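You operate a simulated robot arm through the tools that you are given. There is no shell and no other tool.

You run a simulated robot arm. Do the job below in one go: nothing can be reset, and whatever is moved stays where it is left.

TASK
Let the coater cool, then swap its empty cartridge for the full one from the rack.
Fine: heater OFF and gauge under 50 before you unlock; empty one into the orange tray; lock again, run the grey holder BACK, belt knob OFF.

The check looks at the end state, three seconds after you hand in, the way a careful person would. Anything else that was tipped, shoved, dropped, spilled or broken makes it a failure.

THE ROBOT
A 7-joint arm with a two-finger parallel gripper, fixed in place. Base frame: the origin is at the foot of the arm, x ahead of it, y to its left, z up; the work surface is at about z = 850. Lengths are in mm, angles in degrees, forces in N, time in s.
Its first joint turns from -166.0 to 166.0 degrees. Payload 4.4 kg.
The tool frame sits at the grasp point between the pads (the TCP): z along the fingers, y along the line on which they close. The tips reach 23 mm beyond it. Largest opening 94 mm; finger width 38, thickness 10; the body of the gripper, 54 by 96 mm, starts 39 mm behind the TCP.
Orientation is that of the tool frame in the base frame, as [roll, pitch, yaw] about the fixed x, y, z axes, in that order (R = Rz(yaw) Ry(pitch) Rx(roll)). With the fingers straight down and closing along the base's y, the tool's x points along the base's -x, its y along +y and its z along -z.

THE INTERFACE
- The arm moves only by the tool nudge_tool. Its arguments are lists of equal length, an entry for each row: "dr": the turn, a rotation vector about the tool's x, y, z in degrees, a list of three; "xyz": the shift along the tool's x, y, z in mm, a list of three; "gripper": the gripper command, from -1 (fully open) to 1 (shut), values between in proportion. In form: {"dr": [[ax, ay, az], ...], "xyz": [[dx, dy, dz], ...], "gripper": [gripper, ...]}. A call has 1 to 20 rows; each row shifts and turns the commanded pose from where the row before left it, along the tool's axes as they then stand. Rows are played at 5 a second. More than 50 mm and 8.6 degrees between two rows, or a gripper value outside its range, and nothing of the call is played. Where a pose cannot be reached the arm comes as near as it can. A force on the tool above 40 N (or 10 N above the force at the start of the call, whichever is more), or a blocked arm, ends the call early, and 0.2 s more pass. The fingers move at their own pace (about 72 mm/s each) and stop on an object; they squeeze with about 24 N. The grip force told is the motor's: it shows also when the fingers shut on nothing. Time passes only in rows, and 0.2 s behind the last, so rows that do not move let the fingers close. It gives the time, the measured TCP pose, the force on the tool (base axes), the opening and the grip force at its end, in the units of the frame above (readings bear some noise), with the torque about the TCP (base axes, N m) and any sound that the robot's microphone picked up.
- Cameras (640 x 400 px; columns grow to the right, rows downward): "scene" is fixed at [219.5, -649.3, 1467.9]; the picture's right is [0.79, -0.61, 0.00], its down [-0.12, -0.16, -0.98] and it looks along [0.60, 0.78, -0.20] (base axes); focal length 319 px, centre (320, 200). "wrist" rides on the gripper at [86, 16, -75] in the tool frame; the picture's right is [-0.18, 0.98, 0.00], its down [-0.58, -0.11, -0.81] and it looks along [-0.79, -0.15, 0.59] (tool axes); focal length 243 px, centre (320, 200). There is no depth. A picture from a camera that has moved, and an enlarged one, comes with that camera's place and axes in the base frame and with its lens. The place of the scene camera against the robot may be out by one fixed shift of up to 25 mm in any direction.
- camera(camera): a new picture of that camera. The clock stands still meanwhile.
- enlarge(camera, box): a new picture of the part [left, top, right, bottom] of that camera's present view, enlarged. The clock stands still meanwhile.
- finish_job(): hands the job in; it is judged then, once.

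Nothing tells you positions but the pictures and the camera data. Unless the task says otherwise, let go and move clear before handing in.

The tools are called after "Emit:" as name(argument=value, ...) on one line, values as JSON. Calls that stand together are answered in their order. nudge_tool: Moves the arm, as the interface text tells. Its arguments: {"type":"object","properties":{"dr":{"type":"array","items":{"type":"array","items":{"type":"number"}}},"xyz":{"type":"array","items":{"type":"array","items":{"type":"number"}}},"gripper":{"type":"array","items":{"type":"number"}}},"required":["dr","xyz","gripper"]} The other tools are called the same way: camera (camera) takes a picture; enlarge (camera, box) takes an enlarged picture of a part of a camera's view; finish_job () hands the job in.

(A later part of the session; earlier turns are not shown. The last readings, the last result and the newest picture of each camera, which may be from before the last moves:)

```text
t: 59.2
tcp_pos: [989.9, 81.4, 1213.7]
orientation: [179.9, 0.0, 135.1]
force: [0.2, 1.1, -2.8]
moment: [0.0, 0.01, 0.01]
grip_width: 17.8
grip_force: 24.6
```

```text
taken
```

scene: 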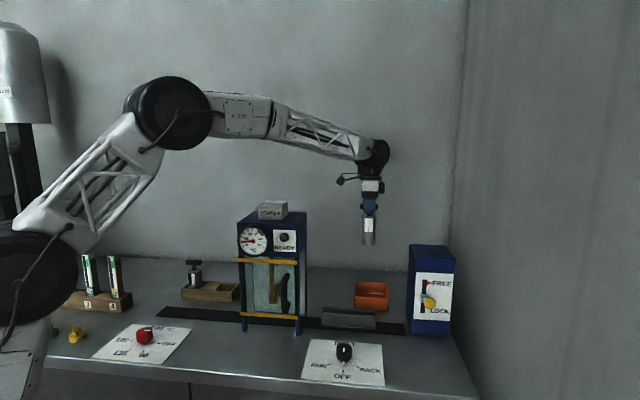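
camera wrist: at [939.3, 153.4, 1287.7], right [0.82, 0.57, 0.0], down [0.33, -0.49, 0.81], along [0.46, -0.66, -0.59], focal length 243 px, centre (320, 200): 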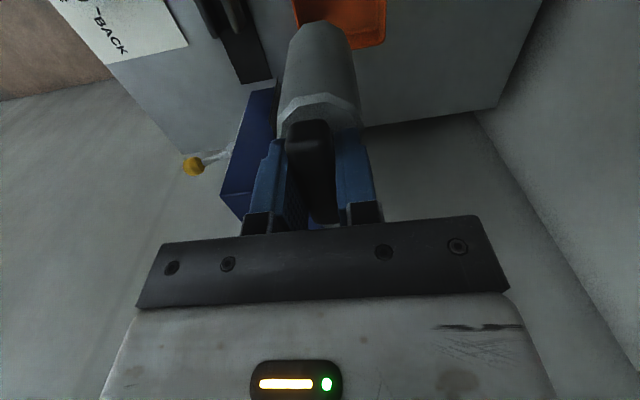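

Reached (990, 81) without trouble. Lowering to just above the rim before checking alignment.

Emit:
nudge_tool(dr=[[0, 0, 0], [0, 0, 0], [0, 0, 0], [0, 0, 0], [0, 0, 0]], xyz=[[0, 0, 40], [0, 0, 40], [0, 0, 40], [0, 0, 30], [0, 0, 0]], gripper=[1, 1, 1, 1, 1])

Emit:
camera(camera="wrist")

Emit:
camera(camera="scene")

Emit:
enlarge(camera="scene", box=[330, 220, 420, 330])

Emit:
enlarge(camera="wrist", box=[240, 0, 420, 120])

```text
t: 60.4
tcp_pos: [993.5, 82.1, 1061.8]
orientation: [180.0, 0.0, 135.0]
force: [-0.3, 0.4, -3.0]
moment: [0.02, 0.02, -0.01]
grip_width: 17.9
grip_force: 24.0
```

```text
taken
camera wrist: at [942.7, 154.2, 1136.9], right [0.82, 0.57, 0.0], down [0.34, -0.49, 0.81], along [0.46, -0.66, -0.59], focal length 243 px, centre (320, 200)
```

wrist: 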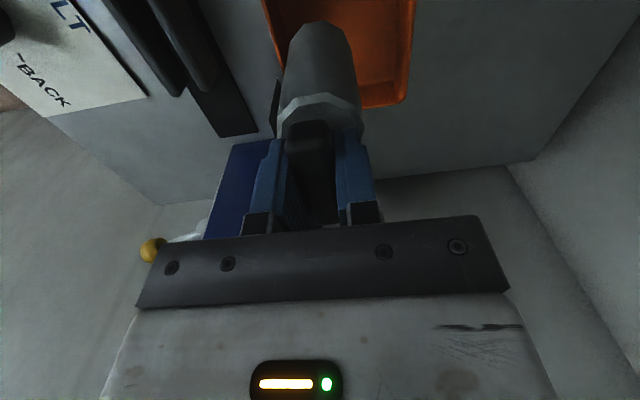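

```text
taken
```

scene: 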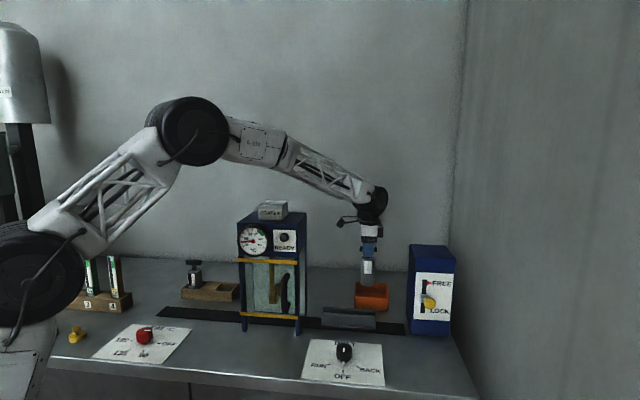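

```text
3.64 times, centred on (375, 275) of scene
camera zoom: at [219.5, -649.3, 1467.9], right [0.79, -0.61, 0.0], down [-0.12, -0.16, -0.98], along [0.6, 0.78, -0.2], focal length 1160 px, centre (120, -73)
```

zoom: 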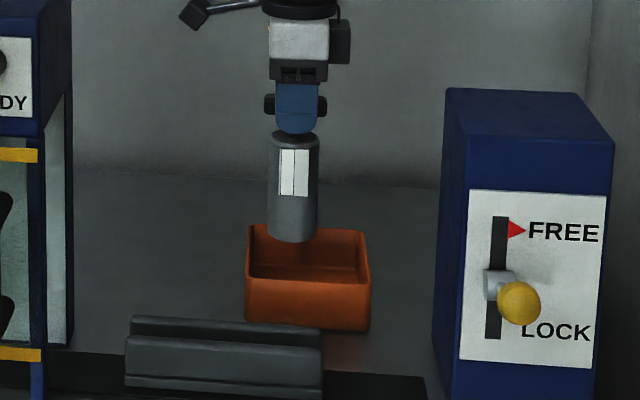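

```text
3.33 times, centred on (330, 60) of wrist
camera zoom: at [942.7, 154.2, 1136.9], right [0.82, 0.57, 0.0], down [0.34, -0.49, 0.81], along [0.46, -0.66, -0.59], focal length 809 px, centre (287, 667)
```

zoom: 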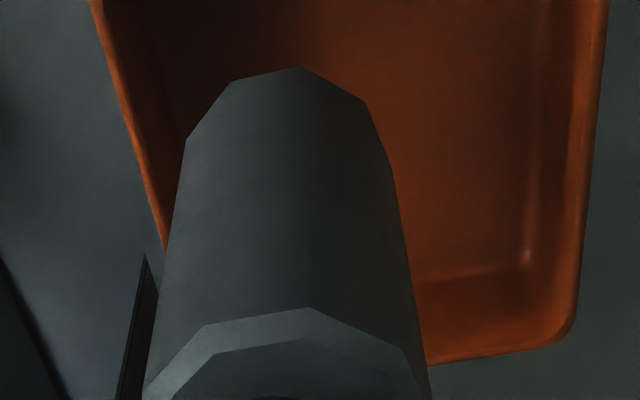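

The cartridge bottom is inside the tray outline with about 10 mm margin to the near walls. Lowering to just above the tray floor, then feeling for contact.

Emit:
nudge_tool(dr=[[0, 0, 0], [0, 0, 0], [0, 0, 0], [0, 0, 0], [0, 0, 0]], xyz=[[-2, 2, 20], [0, 0, 20], [0, 0, 15], [0, 0, 8], [0, 0, 0]], gripper=[1, 1, 1, 1, 1])

Emit:
enlarge(camera="scene", box=[330, 220, 420, 330])

Emit:
camera(camera="wrist")

```text
t: 61.6
tcp_pos: [994.3, 80.9, 998.5]
orientation: [-180.0, 0.0, 135.1]
force: [0.3, 0.1, -2.7]
moment: [-0.03, 0.02, 0.0]
grip_width: 17.7
grip_force: 24.5
```

```text
3.64 times, centred on (375, 275) of scene
camera zoom: at [219.5, -649.3, 1467.9], right [0.79, -0.61, 0.0], down [-0.12, -0.16, -0.98], along [0.6, 0.78, -0.2], focal length 1160 px, centre (120, -73)
```

zoom: 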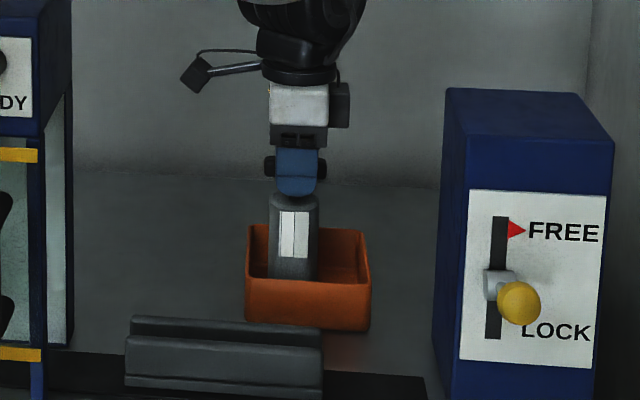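

```text
taken
camera wrist: at [944.2, 153.2, 1073.8], right [0.82, 0.57, 0.0], down [0.33, -0.49, 0.81], along [0.46, -0.66, -0.59], focal length 243 px, centre (320, 200)
```

wrist: 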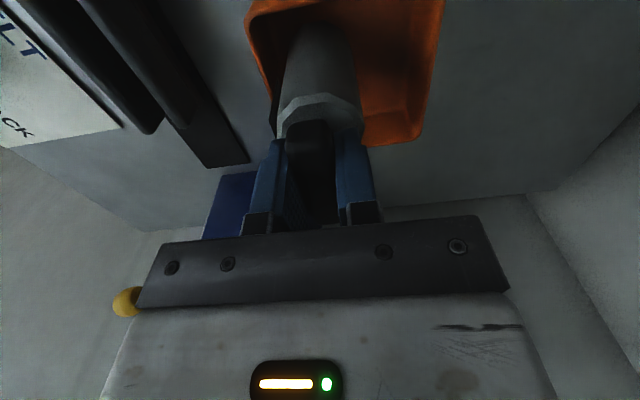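

Inside the tray now. Stepping down gently toward the floor.

Emit:
nudge_tool(dr=[[0, 0, 0], [0, 0, 0], [0, 0, 0], [0, 0, 0]], xyz=[[0, 0, 2], [0, 0, 2], [0, 0, 2], [0, 0, 2]], gripper=[1, 1, 1, 1])

```text
t: 62.6
tcp_pos: [995.7, 82.3, 989.4]
orientation: [180.0, 0.0, 135.1]
force: [-0.7, 0.4, -2.9]
moment: [0.03, -0.01, 0.03]
grip_width: 17.7
grip_force: 24.0
```

Emit:
nudge_tool(dr=[[0, 0, 0], [0, 0, 0], [0, 0, 0], [0, 0, 0]], xyz=[[0, 0, 1], [0, 0, 1], [0, 0, 1], [0, 0, 1]], gripper=[1, 1, 1, 1])

```text
t: 63.6
tcp_pos: [993.3, 82.1, 986.6]
orientation: [-180.0, 0.1, 135.1]
force: [-0.7, 0.1, -2.9]
moment: [0.01, -0.02, -0.02]
grip_width: 17.7
grip_force: 24.1
```

No contact yet, so I'll keep stepping down.

Emit:
nudge_tool(dr=[[0, 0, 0], [0, 0, 0], [0, 0, 0], [0, 0, 0]], xyz=[[0, 0, 1], [0, 0, 1], [0, 0, 1], [0, 0, 1]], gripper=[1, 1, 1, 1])

```text
t: 64.6
tcp_pos: [995.7, 82.3, 984.0]
orientation: [179.8, 0.0, 135.1]
force: [-0.1, -2.2, 18.5]
moment: [-0.17, 0.03, -0.02]
grip_width: 17.8
grip_force: 24.1
```

Contact with the tray floor. I ease up slightly, release and rise straight up.

Emit:
nudge_tool(dr=[[0, 0, 0], [0, 0, 0], [0, 0, 0], [0, 0, 0], [0, 0, 0], [0, 0, 0], [0, 0, 0], [0, 0, 0], [0, 0, 0], [0, 0, 0]], xyz=[[0, 0, -0.5], [0, 0, 0], [0, 0, 0], [0, 0, 0], [0, 0, -10], [0, 0, -20], [0, 0, -30], [0, 0, -40], [0, 0, -40], [0, 0, -40]], gripper=[1, 0.5, 0, -0.3, -0.4, -0.4, -0.4, -0.4, -0.4, -0.4])

Emit:
enlarge(camera="scene", box=[330, 220, 420, 330])

Emit:
camera(camera="wrist")

```text
t: 66.8
tcp_pos: [997.5, 83.7, 1160.4]
orientation: [-180.0, -0.2, 135.1]
force: [0.3, 0.0, -0.7]
moment: [0.02, 0.02, 0.02]
grip_width: 65.9
grip_force: 0.2
```

```text
3.64 times, centred on (375, 275) of scene
camera zoom: at [219.5, -649.3, 1467.9], right [0.79, -0.61, 0.0], down [-0.12, -0.16, -0.98], along [0.6, 0.78, -0.2], focal length 1160 px, centre (120, -73)
```

zoom: 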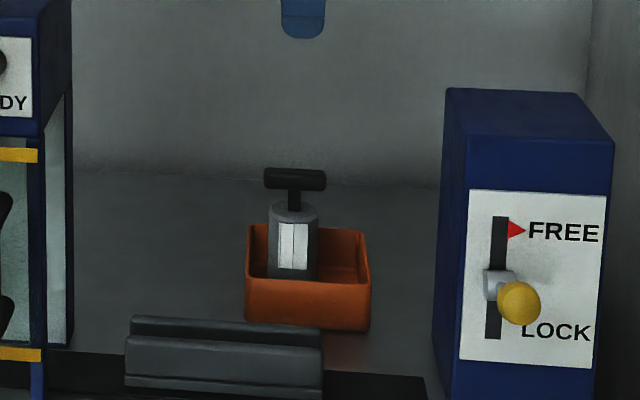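

```text
taken
camera wrist: at [947.0, 154.7, 1236.4], right [0.82, 0.57, 0.0], down [0.34, -0.49, 0.81], along [0.46, -0.66, -0.59], focal length 243 px, centre (320, 200)
```

wrist: 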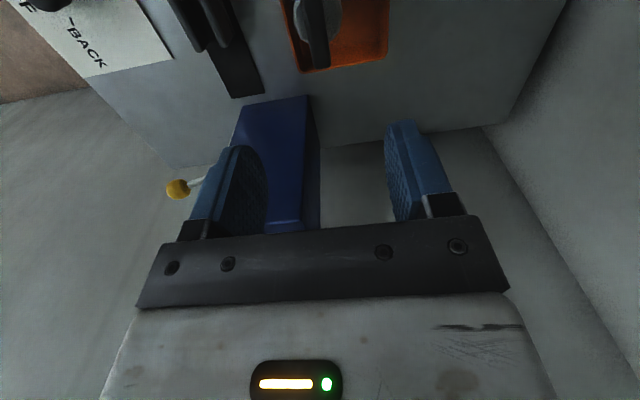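

The empty cartridge stands upright in the orange tray. Next I rise and cross high above the coater to the rack, where the full cartridge's handle should be at about (530, 521, 987).

Emit:
nudge_tool(dr=[[0, 0, 0], [0, 0, 0], [0, 0, 0], [0, 0, 0], [0, 0, 0], [0, 0, 0], [0, 0, 0], [0, 0, 0], [0, 0, 0], [0, 0, 0], [0, 0, 0], [0, 0, 0], [0, 0, 0], [0, 0, 0], [0, 0, 0], [0, 0, 0], [0, 0, 0], [0, 0, 0], [0, 0, 0], [0, 0, 0]], xyz=[[0, 0, -40], [0, 0, -40], [0, 0, -40], [0, 0, -40], [0, 0, -40], [0, 0, -40], [45.7, -1.45, 0], [45.7, -1.45, 0], [45.7, -1.45, 0], [45.7, -1.45, 0], [45.7, -1.45, 0], [45.7, -1.45, 0], [45.7, -1.45, 0], [45.7, -1.45, 0], [45.7, -1.45, 0], [45.7, -1.45, 0], [45.7, -1.45, 0], [45.7, -1.45, 0], [45.7, -1.45, 0], [45.7, -1.45, 0]], gripper=[-1, -1, -1, -1, -1, -1, -1, -1, -1, -1, -1, -1, -1, -1, -1, -1, -1, -1, -1, -1])

Emit:
nudge_tool(dr=[[0, 0, 0], [0, 0, 0], [0, 0, 0], [0, 0, 0], [0, 0, 0], [0, 0, 0], [0, 0, 0]], xyz=[[0, 0, 45], [0, 0, 45], [0, 0, 45], [0, 0, 45], [0, 0, 45], [0, 0, 35], [0, 0, 0]], gripper=[-1, -1, -1, -1, -1, -1, -1])

Emit:
camera(camera="wrist")

Emit:
camera(camera="scene")

```text
t: 71.0
tcp_pos: [528.4, 519.4, 1403.2]
orientation: [180.0, 0.0, 135.0]
force: [-0.8, 0.0, -0.1]
moment: [-0.05, -0.04, -0.02]
grip_width: 94.0
grip_force: 0.0
```

```text
t: 72.6
tcp_pos: [529.2, 519.1, 1141.7]
orientation: [180.0, 0.0, 135.1]
force: [0.7, -0.2, -0.6]
moment: [0.02, 0.0, 0.0]
grip_width: 94.0
grip_force: 0.0
```

```text
taken
camera wrist: at [478.5, 592.0, 1217.3], right [0.82, 0.57, 0.0], down [0.34, -0.49, 0.81], along [0.46, -0.66, -0.59], focal length 243 px, centre (320, 200)
```

wrist: 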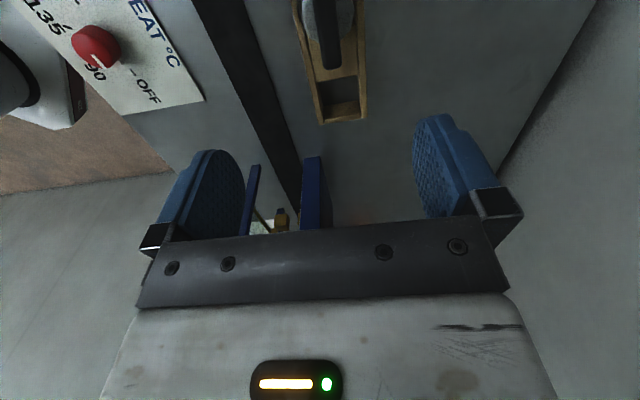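

```text
taken
```

scene: 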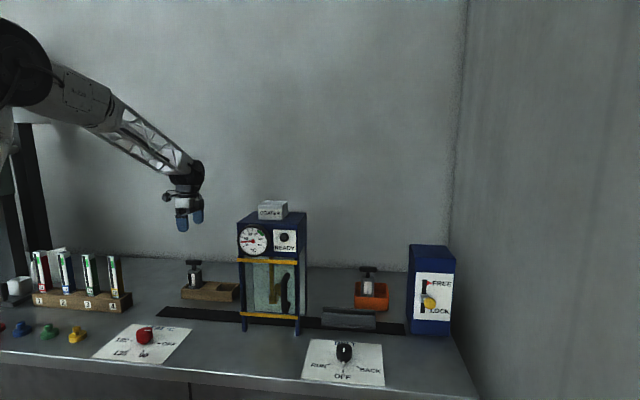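

I'm above the rack. The heater knob's mark looks odd from here, so I'll zoom in to make sure it's still at OFF, and measure the full cartridge.

Emit:
enlarge(camera="wrist", box=[20, 0, 220, 120])

Emit:
enlarge(camera="scene", box=[100, 300, 200, 370])

Emit:
enlarge(camera="wrist", box=[260, 0, 420, 140])

Emit:
enlarge(camera="scene", box=[150, 190, 250, 310])

Emit:
enlarge(camera="scene", box=[234, 222, 274, 258])

```text
3.20 times, centred on (120, 60) of wrist
camera zoom: at [478.5, 592.0, 1217.3], right [0.82, 0.57, 0.0], down [0.34, -0.49, 0.81], along [0.46, -0.66, -0.59], focal length 776 px, centre (960, 648)
```

zoom: 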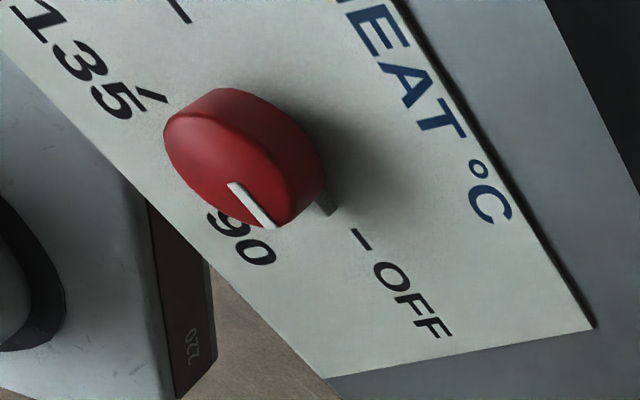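

```text
5.71 times, centred on (150, 335) of scene
camera zoom: at [219.5, -649.3, 1467.9], right [0.79, -0.61, 0.0], down [-0.12, -0.16, -0.98], along [0.6, 0.78, -0.2], focal length 1823 px, centre (1291, -571)
```

zoom: 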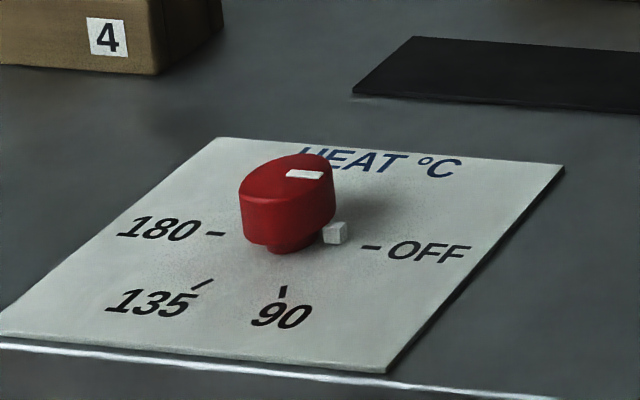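

```text
2.86 times, centred on (340, 70) of wrist
camera zoom: at [478.5, 592.0, 1217.3], right [0.82, 0.57, 0.0], down [0.34, -0.49, 0.81], along [0.46, -0.66, -0.59], focal length 693 px, centre (263, 571)
```

zoom: 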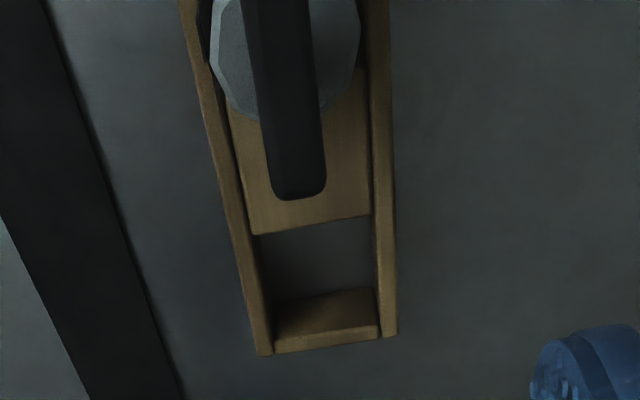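

```text
3.33 times, centred on (200, 250) of scene
camera zoom: at [219.5, -649.3, 1467.9], right [0.79, -0.61, 0.0], down [-0.12, -0.16, -0.98], along [0.6, 0.78, -0.2], focal length 1063 px, centre (720, 33)
```

zoom: 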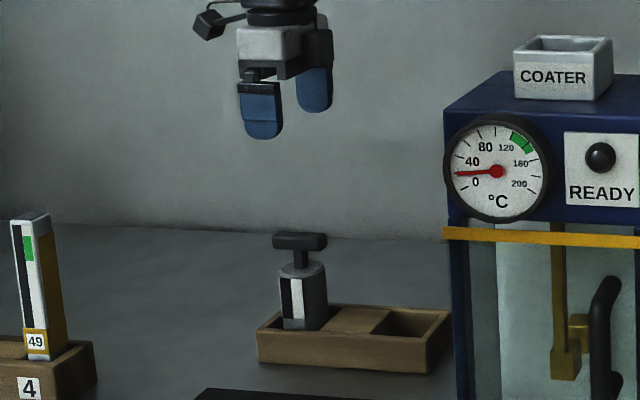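

```text
11.11 times, centred on (254, 240) of scene
camera zoom: at [219.5, -649.3, 1467.9], right [0.79, -0.61, 0.0], down [-0.12, -0.16, -0.98], along [0.6, 0.78, -0.2], focal length 3544 px, centre (1053, -244)
```

zoom: 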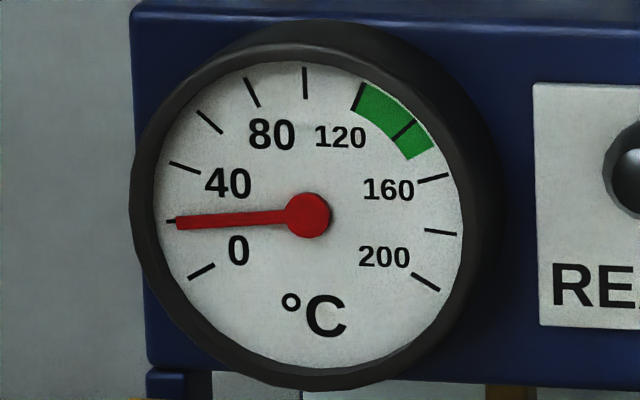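

The heater is confirmed OFF. The handle bar is partly cut off at the top of the picture, so I'll shift about 35 mm left for a full view.

Emit:
nudge_tool(dr=[[0, 0, 0], [0, 0, 0]], xyz=[[35, 6, 0], [0, 0, 0]], gripper=[-1, -1])

Emit:
camera(camera="wrist")

Emit:
enlarge(camera="wrist", box=[240, 0, 400, 140])

```text
t: 73.2
tcp_pos: [509.0, 549.5, 1144.8]
orientation: [-180.0, 0.0, 135.1]
force: [-0.3, 0.1, -0.9]
moment: [0.03, 0.03, -0.01]
grip_width: 93.7
grip_force: 0.0
```

```text
taken
camera wrist: at [458.1, 621.1, 1218.9], right [0.82, 0.57, 0.0], down [0.33, -0.49, 0.81], along [0.46, -0.66, -0.59], focal length 243 px, centre (320, 200)
```

wrist: 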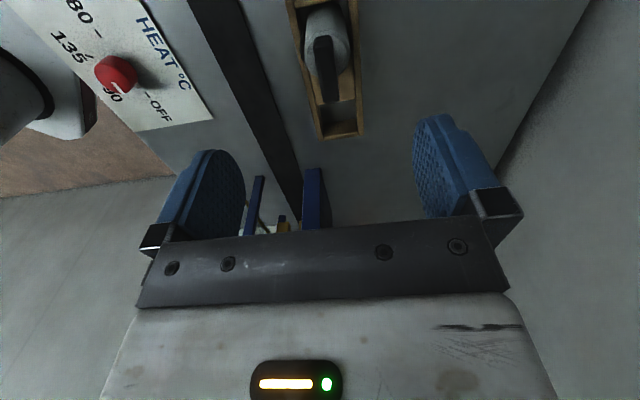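

```text
2.86 times, centred on (320, 70) of wrist
camera zoom: at [458.1, 621.1, 1218.9], right [0.82, 0.57, 0.0], down [0.33, -0.49, 0.81], along [0.46, -0.66, -0.59], focal length 693 px, centre (320, 571)
```

zoom: 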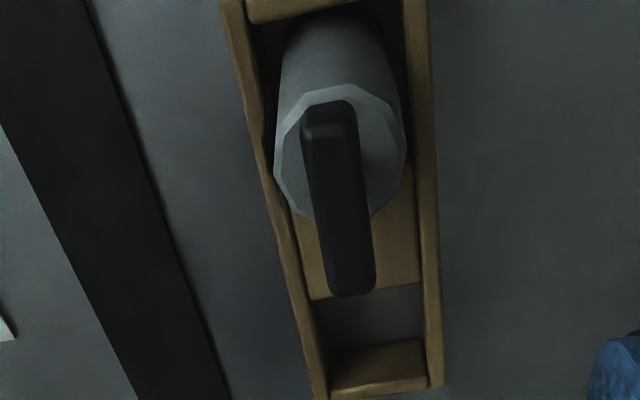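

The full cartridge's bar is centred near (528.5, 531) with its top at z≈988. Moving over it and descending part-way to check.

Emit:
nudge_tool(dr=[[0, 0, 0], [0, 0, 0], [0, 0, 0], [0, 0, 0], [0, 0, 0]], xyz=[[-26.9, 0.7, 10], [0, 0, 35], [0, 0, 35], [0, 0, 25], [0, 0, 0]], gripper=[-1, -1, -1, -1, -1])

Emit:
camera(camera="wrist")

Emit:
enlarge(camera="wrist", box=[220, 0, 440, 240])

Emit:
enlarge(camera="scene", box=[160, 220, 230, 300])

```text
t: 74.4
tcp_pos: [526.3, 531.0, 1038.3]
orientation: [-180.0, 0.0, 135.0]
force: [-1.0, 0.2, -0.8]
moment: [-0.01, 0.02, -0.02]
grip_width: 93.8
grip_force: 0.0
```

```text
taken
camera wrist: at [475.6, 603.5, 1114.0], right [0.82, 0.57, 0.0], down [0.34, -0.49, 0.81], along [0.46, -0.66, -0.59], focal length 243 px, centre (320, 200)
```

wrist: 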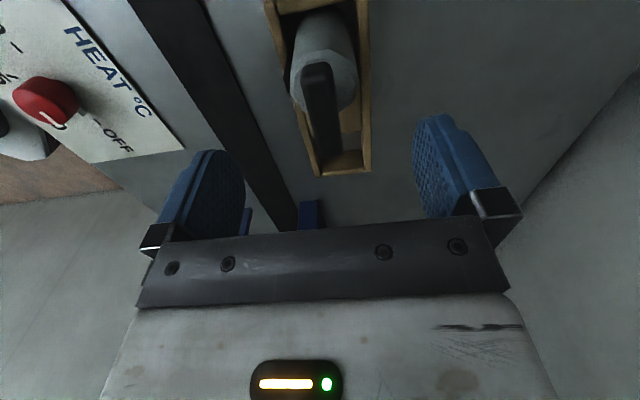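

```text
1.67 times, centred on (330, 120) of wrist
camera zoom: at [475.6, 603.5, 1114.0], right [0.82, 0.57, 0.0], down [0.34, -0.49, 0.81], along [0.46, -0.66, -0.59], focal length 404 px, centre (303, 333)
```

zoom: 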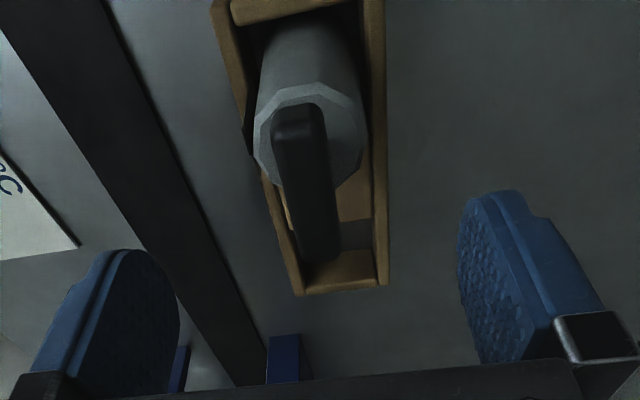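

```text
5.00 times, centred on (195, 260) of scene
camera zoom: at [219.5, -649.3, 1467.9], right [0.79, -0.61, 0.0], down [-0.12, -0.16, -0.98], along [0.6, 0.78, -0.2], focal length 1595 px, centre (945, -100)
```

zoom: 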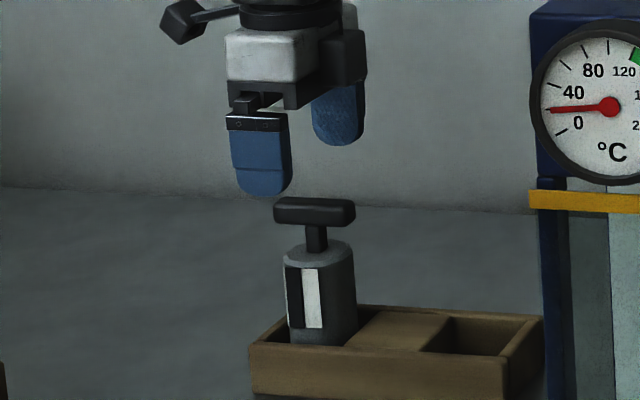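

The view matches the earlier successful grip almost exactly. Descending 53 mm and closing.

Emit:
nudge_tool(dr=[[0, 0, 0], [0, 0, 0], [0, 0, 0], [0, 0, 0], [0, 0, 0], [0, 0, 0], [0, 0, 0], [0, 0, 0]], xyz=[[0, 0, 20], [0, 0, 20], [0, 0, 13.5], [0, 0, 0], [0, 0, 0], [0, 0, 0], [0, 0, 0], [0, 0, 0]], gripper=[-1, -1, -1, 0.3, 1, 1, 1, 1])

Emit:
enlarge(camera="scene", box=[160, 220, 230, 300])

Emit:
camera(camera="wrist")

```text
t: 76.2
tcp_pos: [526.6, 531.1, 985.3]
orientation: [180.0, 0.0, 135.1]
force: [0.7, -0.4, -0.5]
moment: [0.03, 0.0, -0.02]
grip_width: 17.7
grip_force: 23.8
```

```text
5.00 times, centred on (195, 260) of scene
camera zoom: at [219.5, -649.3, 1467.9], right [0.79, -0.61, 0.0], down [-0.12, -0.16, -0.98], along [0.6, 0.78, -0.2], focal length 1595 px, centre (945, -100)
```

zoom: 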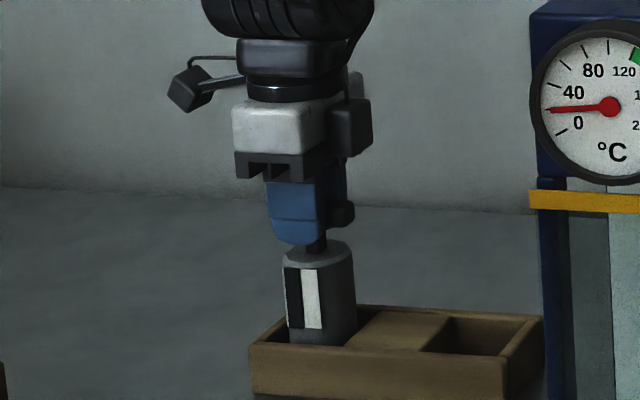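

```text
taken
camera wrist: at [476.2, 603.8, 1060.5], right [0.82, 0.57, 0.0], down [0.34, -0.49, 0.81], along [0.46, -0.66, -0.59], focal length 243 px, centre (320, 200)
```

wrist: 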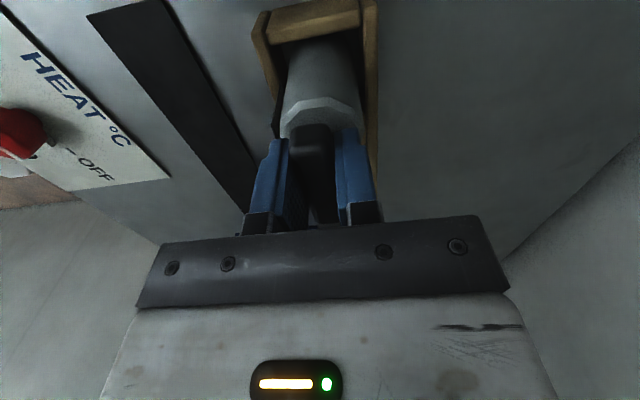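

Grip is the same (17.7 mm, no side load). Lifting the full cartridge straight out of the rack.

Emit:
nudge_tool(dr=[[0, 0, 0], [0, 0, 0], [0, 0, 0], [0, 0, 0], [0, 0, 0], [0, 0, 0], [0, 0, 0], [0, 0, 0]], xyz=[[0, 0, -4], [0, 0, -4], [0, 0, -8], [0, 0, -12], [0, 0, -20], [0, 0, -20], [0, 0, -20], [0, 0, -20]], gripper=[1, 1, 1, 1, 1, 1, 1, 1])

Emit:
enlarge(camera="scene", box=[150, 200, 250, 310])

Emit:
camera(camera="wrist")

```text
t: 78.0
tcp_pos: [526.9, 532.1, 1092.2]
orientation: [-180.0, 0.0, 135.1]
force: [-0.5, 0.1, -2.8]
moment: [0.02, 0.0, -0.02]
grip_width: 18.0
grip_force: 23.8
```

```text
3.64 times, centred on (200, 255) of scene
camera zoom: at [219.5, -649.3, 1467.9], right [0.79, -0.61, 0.0], down [-0.12, -0.16, -0.98], along [0.6, 0.78, -0.2], focal length 1160 px, centre (756, 0)
```

zoom: 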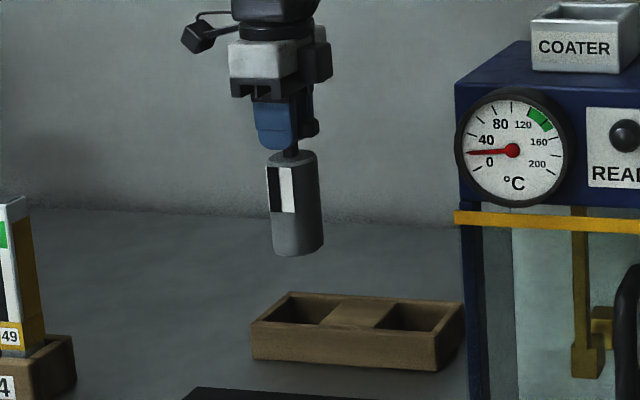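

```text
taken
camera wrist: at [476.2, 603.6, 1167.9], right [0.82, 0.57, 0.0], down [0.34, -0.49, 0.81], along [0.46, -0.66, -0.59], focal length 243 px, centre (320, 200)
```

wrist: 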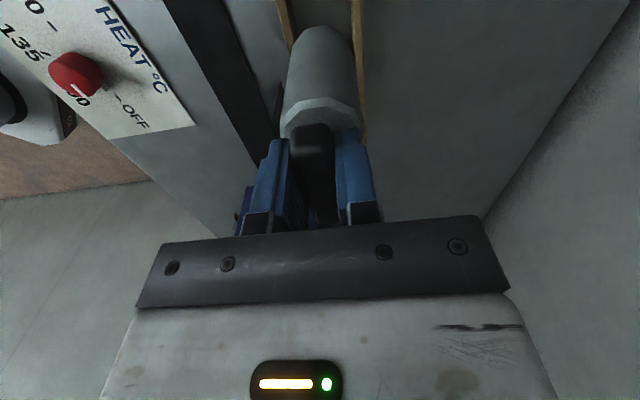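

The full cartridge is up and straight. Carrying it up high and over to the coater socket.

Emit:
nudge_tool(dr=[[0, 0, 0], [0, 0, 0], [0, 0, 0], [0, 0, 0], [0, 0, 0], [0, 0, 0], [0, 0, 0], [0, 0, 0], [0, 0, 0], [0, 0, 0], [0, 0, 0], [0, 0, 0], [0, 0, 0], [0, 0, 0], [0, 0, 0], [0, 0, 0], [0, 0, 0], [0, 0, 0]], xyz=[[0, 0, -46], [0, 0, -46], [0, 0, -46], [0, 0, -46], [0, 0, -46], [0, 0, -46], [0, 0, -46], [0, 0, -46], [-39.1, -14.5, 0], [-39.1, -14.5, 0], [-39.1, -14.5, 0], [-39.1, -14.5, 0], [-39.1, -14.5, 0], [-39.1, -14.5, 0], [-39.1, -14.5, 0], [-39, -14.4, 0], [-39, -14.4, 0], [0, 0, 0]], gripper=[1, 1, 1, 1, 1, 1, 1, 1, 1, 1, 1, 1, 1, 1, 1, 1, 1, 1])

Emit:
enlarge(camera="scene", box=[220, 90, 320, 230])

Emit:
camera(camera="wrist")

Emit:
enlarge(camera="wrist", box=[220, 0, 420, 160])

```text
t: 81.8
tcp_pos: [684.9, 192.4, 1459.1]
orientation: [180.0, 0.0, 135.1]
force: [0.3, -0.6, -2.8]
moment: [0.03, 0.01, 0.0]
grip_width: 17.9
grip_force: 23.6
```

```text
2.86 times, centred on (270, 160) of scene
camera zoom: at [219.5, -649.3, 1467.9], right [0.79, -0.61, 0.0], down [-0.12, -0.16, -0.98], along [0.6, 0.78, -0.2], focal length 911 px, centre (463, 314)
```

zoom: 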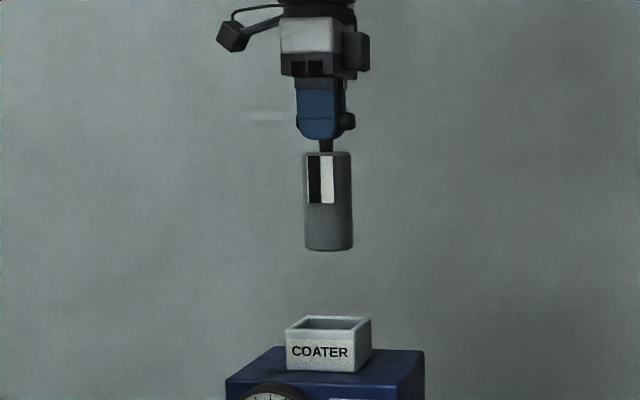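

```text
taken
camera wrist: at [633.7, 262.8, 1534.1], right [0.82, 0.57, 0.0], down [0.33, -0.49, 0.81], along [0.46, -0.66, -0.59], focal length 243 px, centre (320, 200)
```

wrist: 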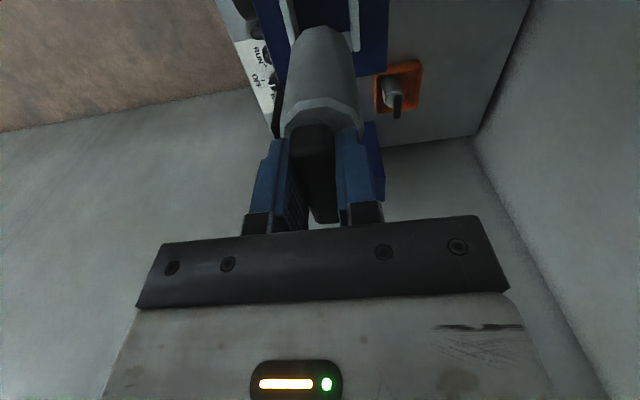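

```text
2.50 times, centred on (320, 80) of wrist
camera zoom: at [633.7, 262.8, 1534.1], right [0.82, 0.57, 0.0], down [0.33, -0.49, 0.81], along [0.46, -0.66, -0.59], focal length 606 px, centre (320, 500)
```

zoom: 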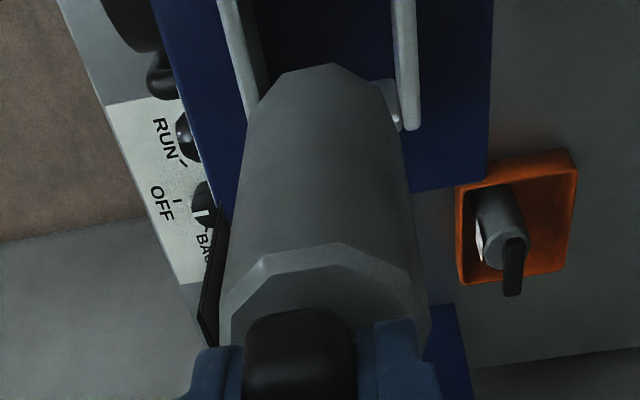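

The full cartridge hangs about 2.6 mm to the right of where the empty one sat. I'll correct that and lower to just above the socket.

Emit:
nudge_tool(dr=[[0, 0, 0], [0, 0, 0], [0, 0, 0], [0, 0, 0]], xyz=[[2.6, -1.2, 20], [0, 0, 30], [0, 0, 30], [0, 0, 0]], gripper=[1, 1, 1, 1])

Emit:
enlarge(camera="scene", box=[230, 140, 310, 230])

Emit:
enlarge(camera="wrist", box=[220, 0, 420, 160])

```text
t: 82.8
tcp_pos: [682.9, 192.1, 1379.3]
orientation: [-180.0, 0.0, 135.0]
force: [0.1, 0.2, -3.5]
moment: [0.02, -0.01, -0.03]
grip_width: 17.6
grip_force: 23.9
```

```text
4.44 times, centred on (270, 185) of scene
camera zoom: at [219.5, -649.3, 1467.9], right [0.79, -0.61, 0.0], down [-0.12, -0.16, -0.98], along [0.6, 0.78, -0.2], focal length 1418 px, centre (542, 267)
```

zoom: 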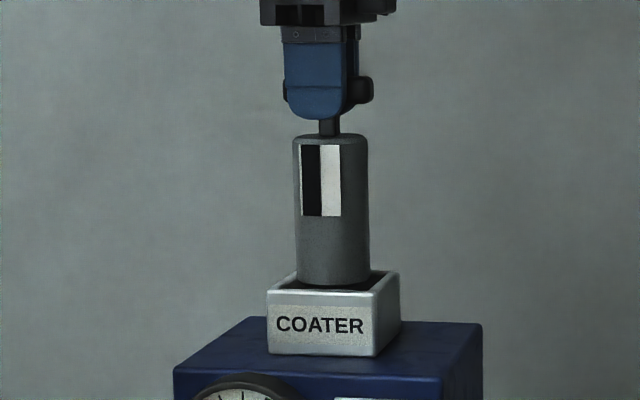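

```text
2.50 times, centred on (320, 80) of wrist
camera zoom: at [631.1, 263.6, 1454.0], right [0.82, 0.57, 0.0], down [0.34, -0.49, 0.81], along [0.46, -0.66, -0.59], focal length 606 px, centre (320, 500)
```

zoom: 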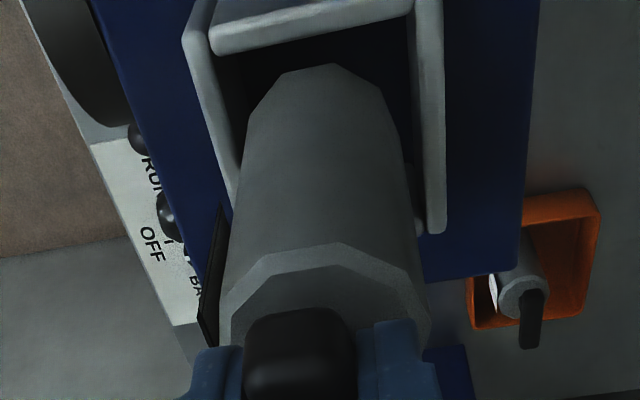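

It lines up well with the socket from both views. Lowering it in.

Emit:
nudge_tool(dr=[[0, 0, 0], [0, 0, 0], [0, 0, 0], [0, 0, 0], [0, 0, 0], [0, 0, 0], [0, 0, 0]], xyz=[[0, 0, 6], [0, 0, 6], [0, 0, 6], [0, 0, 6], [0, 0, 6], [0, 0, 5], [0, 0, 4]], gripper=[1, 1, 1, 1, 1, 1, 1])

Emit:
enlarge(camera="scene", box=[230, 140, 310, 230])

```text
t: 84.4
tcp_pos: [682.0, 191.4, 1340.9]
orientation: [-179.9, 0.0, 135.0]
force: [1.4, -0.5, -3.0]
moment: [-0.02, 0.02, -0.02]
grip_width: 17.6
grip_force: 23.7
```

```text
4.44 times, centred on (270, 185) of scene
camera zoom: at [219.5, -649.3, 1467.9], right [0.79, -0.61, 0.0], down [-0.12, -0.16, -0.98], along [0.6, 0.78, -0.2], focal length 1418 px, centre (542, 267)
```

zoom: 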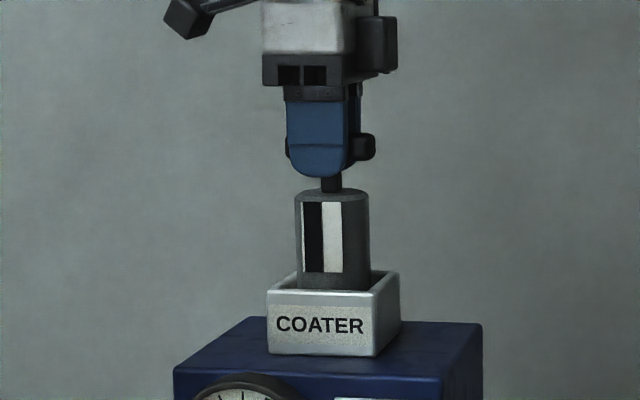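

Emit:
nudge_tool(dr=[[0, 0, 0], [0, 0, 0], [0, 0, 0], [0, 0, 0], [0, 0, 0], [0, 0, 0]], xyz=[[0, 0, 1.5], [0, 0, 1.5], [0, 0, 1.5], [0, 0, 1], [0, 0, 1], [0, 0, 1]], gripper=[1, 1, 1, 1, 1, 1])

```text
t: 85.8
tcp_pos: [680.2, 191.0, 1335.5]
orientation: [179.9, 0.0, 135.1]
force: [0.0, 5.0, 11.5]
moment: [0.42, 0.23, -0.06]
grip_width: 17.5
grip_force: 23.5
```

There is contact at TCP z≈1335, slightly on the front edge. I'll compare the height with the empty cartridge's seated picture using the same zoom.

Emit:
enlarge(camera="scene", box=[230, 130, 310, 230])

Emit:
enlarge(camera="scene", box=[220, 160, 320, 222])

Emit:
camera(camera="wrist")

```text
4.00 times, centred on (270, 180) of scene
camera zoom: at [219.5, -649.3, 1467.9], right [0.79, -0.61, 0.0], down [-0.12, -0.16, -0.98], along [0.6, 0.78, -0.2], focal length 1276 px, centre (520, 280)
```

zoom: 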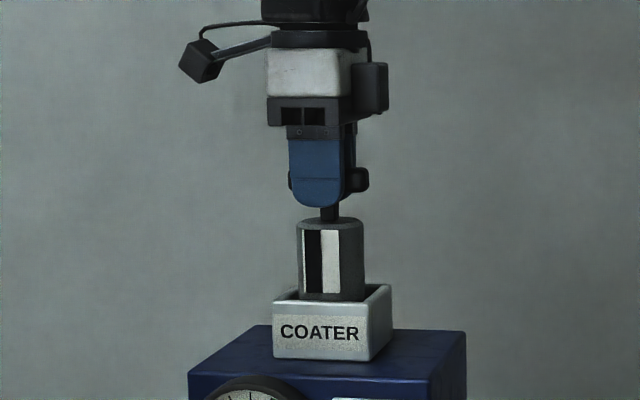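

```text
6.40 times, centred on (270, 191) of scene
camera zoom: at [219.5, -649.3, 1467.9], right [0.79, -0.61, 0.0], down [-0.12, -0.16, -0.98], along [0.6, 0.78, -0.2], focal length 2041 px, centre (640, 258)
```

zoom: 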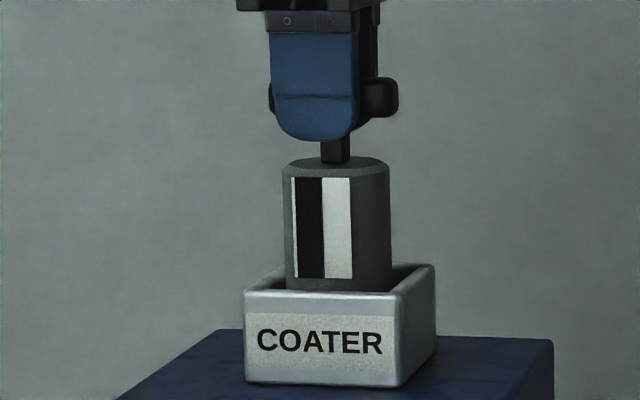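

```text
taken
camera wrist: at [630.1, 263.0, 1410.4], right [0.82, 0.57, 0.0], down [0.33, -0.49, 0.81], along [0.46, -0.66, -0.59], focal length 243 px, centre (320, 200)
```

wrist: 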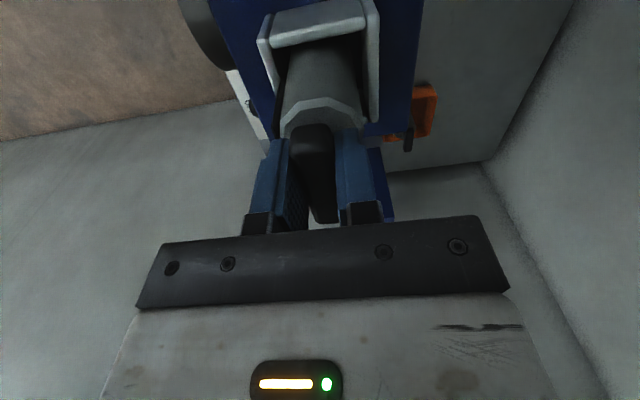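

The height and position match the seated empty cartridge to within about a millimetre, so it is fully seated. Releasing and rising.

Emit:
nudge_tool(dr=[[0, 0, 0], [0, 0, 0], [0, 0, 0], [0, 0, 0], [0, 0, 0], [0, 0, 0], [0, 0, 0], [0, 0, 0], [0, 0, 0]], xyz=[[0, 0, -0.4], [0, 0, 0], [0, 0, 0], [0, 0, 0], [0, 0, 0], [0, 0, -10], [0, 0, -20], [0, 0, -40], [0, 0, -40]], gripper=[1, 0.5, 0, -0.4, -0.6, -0.6, -0.6, -0.8, -1])

Emit:
enlarge(camera="scene", box=[220, 160, 320, 222])

Emit:
camera(camera="wrist")

```text
t: 87.8
tcp_pos: [681.3, 193.5, 1441.9]
orientation: [180.0, -0.1, 135.1]
force: [0.3, 0.2, -0.3]
moment: [0.01, -0.02, -0.01]
grip_width: 94.2
grip_force: 0.0
```

```text
6.40 times, centred on (270, 191) of scene
camera zoom: at [219.5, -649.3, 1467.9], right [0.79, -0.61, 0.0], down [-0.12, -0.16, -0.98], along [0.6, 0.78, -0.2], focal length 2041 px, centre (640, 258)
```

zoom: 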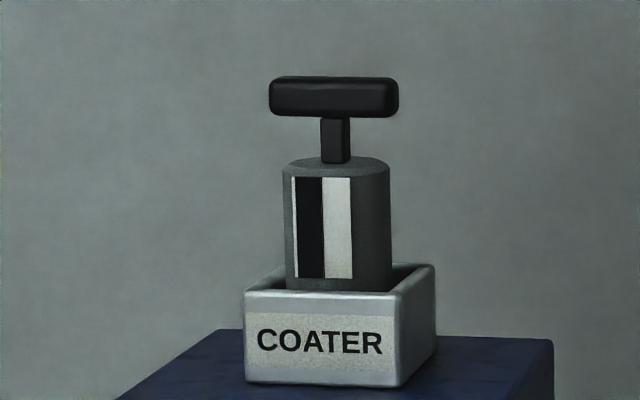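

```text
taken
camera wrist: at [631.1, 264.1, 1518.3], right [0.82, 0.57, 0.0], down [0.34, -0.49, 0.81], along [0.46, -0.66, -0.59], focal length 243 px, centre (320, 200)
```

wrist: 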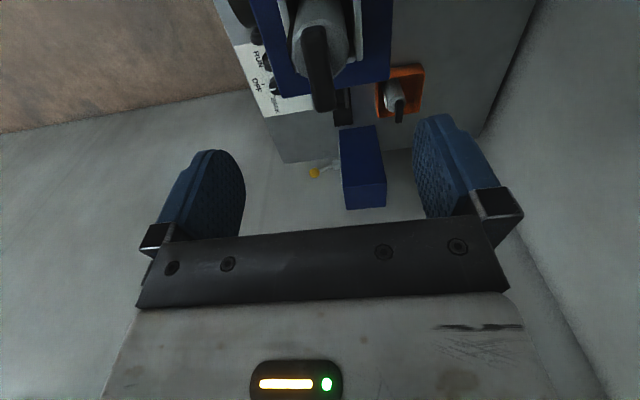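

The full cartridge sits in the socket. Next is locking: I'll go above the lever ball with closed fingers and push it down to LOCK.

Emit:
nudge_tool(dr=[[0, 0, 0], [0, 0, 0], [0, 0, 0], [0, 0, 0], [0, 0, 0], [0, 0, 0], [0, 0, 0], [0, 0, 0], [0, 0, 0], [0, 0, 0], [0, 0, 0], [0, 0, 0], [0, 0, 0], [0, 0, 0], [0, 0, 0], [0, 0, 0], [0, 0, 0], [0, 0, 0]], xyz=[[-45.9, -10.8, 0], [-45.9, -10.8, 0], [-45.9, -10.8, 0], [-45.9, -10.8, 0], [-45.9, -10.8, 0], [-45.9, -10.8, 0], [-45.9, -10.8, 0], [-45.9, -10.8, 0], [-45.9, -10.8, 0], [-45.9, -10.8, 0], [0, 0, 44.6], [0, 0, 44.6], [0, 0, 44.6], [0, 0, 44.6], [0, 0, 44.6], [0, 0, 44.6], [0, 0, 44.6], [0, 0, 0]], gripper=[-1, -1, -1, -1, -1, -1, -1, -1, -1, -1, -1, -1, 1, 1, 1, 1, 1, 1])

Emit:
camera(camera="wrist")

Emit:
enlarge(camera="wrist", box=[220, 0, 420, 200])

Emit:
enlarge(camera="scene", box=[380, 205, 480, 345])

```text
t: 91.6
tcp_pos: [929.6, -211.7, 1131.0]
orientation: [180.0, 0.0, 135.1]
force: [0.8, -0.5, -0.4]
moment: [-0.01, 0.0, -0.02]
grip_width: 0.2
grip_force: 23.6
```

```text
taken
camera wrist: at [879.6, -139.3, 1206.6], right [0.82, 0.57, 0.0], down [0.34, -0.49, 0.81], along [0.46, -0.66, -0.59], focal length 243 px, centre (320, 200)
```

wrist: 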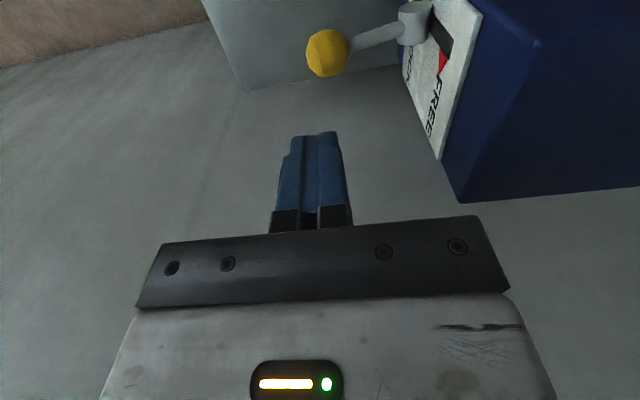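

```text
2.00 times, centred on (320, 100) of wrist
camera zoom: at [879.6, -139.3, 1206.6], right [0.82, 0.57, 0.0], down [0.34, -0.49, 0.81], along [0.46, -0.66, -0.59], focal length 485 px, centre (320, 400)
```

zoom: 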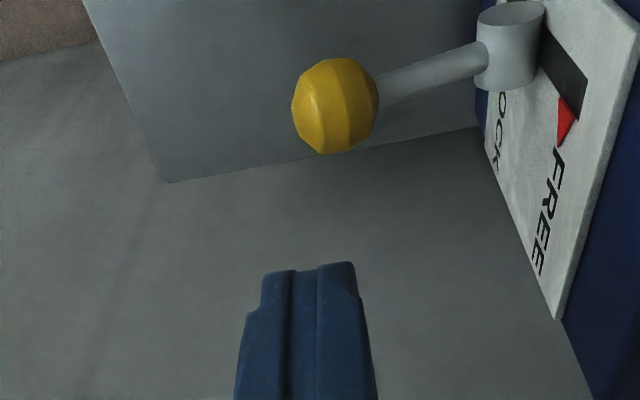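

```text
2.86 times, centred on (430, 275) of scene
camera zoom: at [219.5, -649.3, 1467.9], right [0.79, -0.61, 0.0], down [-0.12, -0.16, -0.98], along [0.6, 0.78, -0.2], focal length 911 px, centre (6, -14)
```

zoom: 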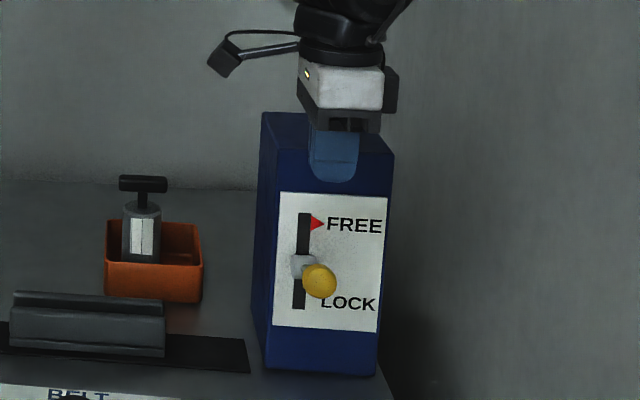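

The ball is at about (931.6, -204, 1007) at FREE. I'll align over it and descend to just above contact.

Emit:
nudge_tool(dr=[[0, 0, 0], [0, 0, 0], [0, 0, 0], [0, 0, 0]], xyz=[[3.5, 6.8, 20], [0, 0, 30], [0, 0, 25], [0, 0, 0]], gripper=[1, 1, 1, 1])

Emit:
camera(camera="wrist")

Emit:
enlarge(camera="scene", box=[380, 205, 480, 345])

```text
t: 92.6
tcp_pos: [932.4, -203.2, 1055.8]
orientation: [-180.0, 0.1, 135.1]
force: [-0.6, 0.4, 0.3]
moment: [-0.03, 0.0, 0.01]
grip_width: 0.0
grip_force: 24.3
```

```text
taken
camera wrist: at [881.9, -131.1, 1131.4], right [0.82, 0.57, 0.0], down [0.33, -0.49, 0.81], along [0.46, -0.66, -0.59], focal length 243 px, centre (320, 200)
```

wrist: 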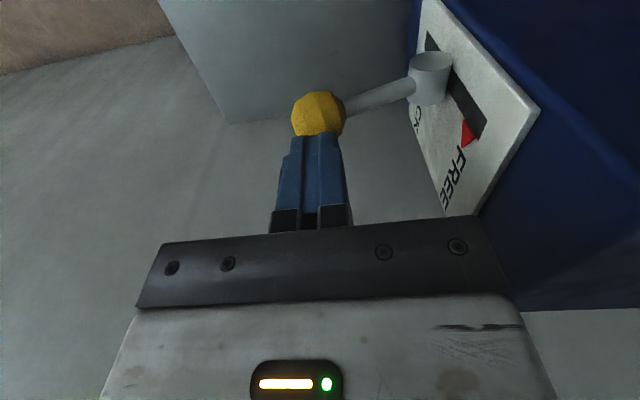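

```text
2.86 times, centred on (430, 275) of scene
camera zoom: at [219.5, -649.3, 1467.9], right [0.79, -0.61, 0.0], down [-0.12, -0.16, -0.98], along [0.6, 0.78, -0.2], focal length 911 px, centre (6, -14)
```

zoom: 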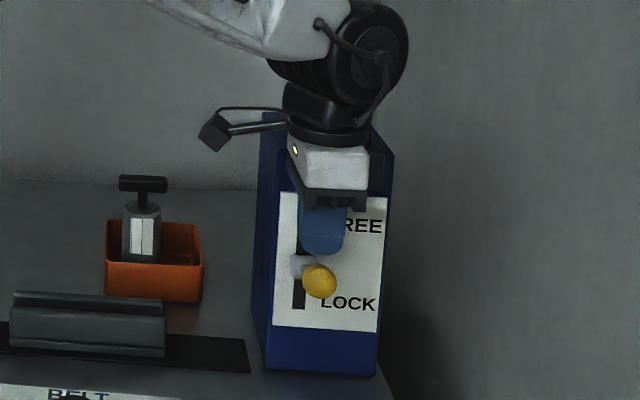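

The fingertips are right over the ball. Pushing down step by step.

Emit:
nudge_tool(dr=[[0, 0, 0], [0, 0, 0], [0, 0, 0], [0, 0, 0], [0, 0, 0], [0, 0, 0], [0, 0, 0]], xyz=[[0, 0, 6], [0, 0, 4], [0, 0, 4], [0, 0, 4], [0, 0, 4], [0, 0, 4], [0, 0, 4]], gripper=[1, 1, 1, 1, 1, 1, 1])

Emit:
camera(camera="wrist")

```text
t: 94.2
tcp_pos: [933.0, -202.8, 1026.8]
orientation: [179.9, -0.1, 135.1]
force: [0.1, 0.5, 0.0]
moment: [0.01, 0.0, -0.03]
grip_width: 0.2
grip_force: 23.3
```

```text
taken
camera wrist: at [882.3, -130.4, 1101.4], right [0.82, 0.57, 0.0], down [0.34, -0.49, 0.81], along [0.46, -0.66, -0.59], focal length 243 px, centre (320, 200)
```

wrist: 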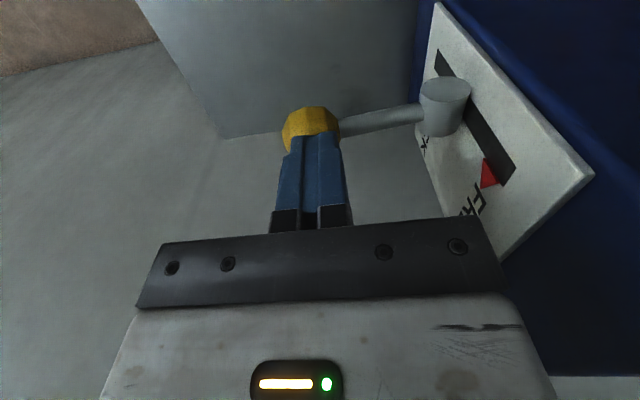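

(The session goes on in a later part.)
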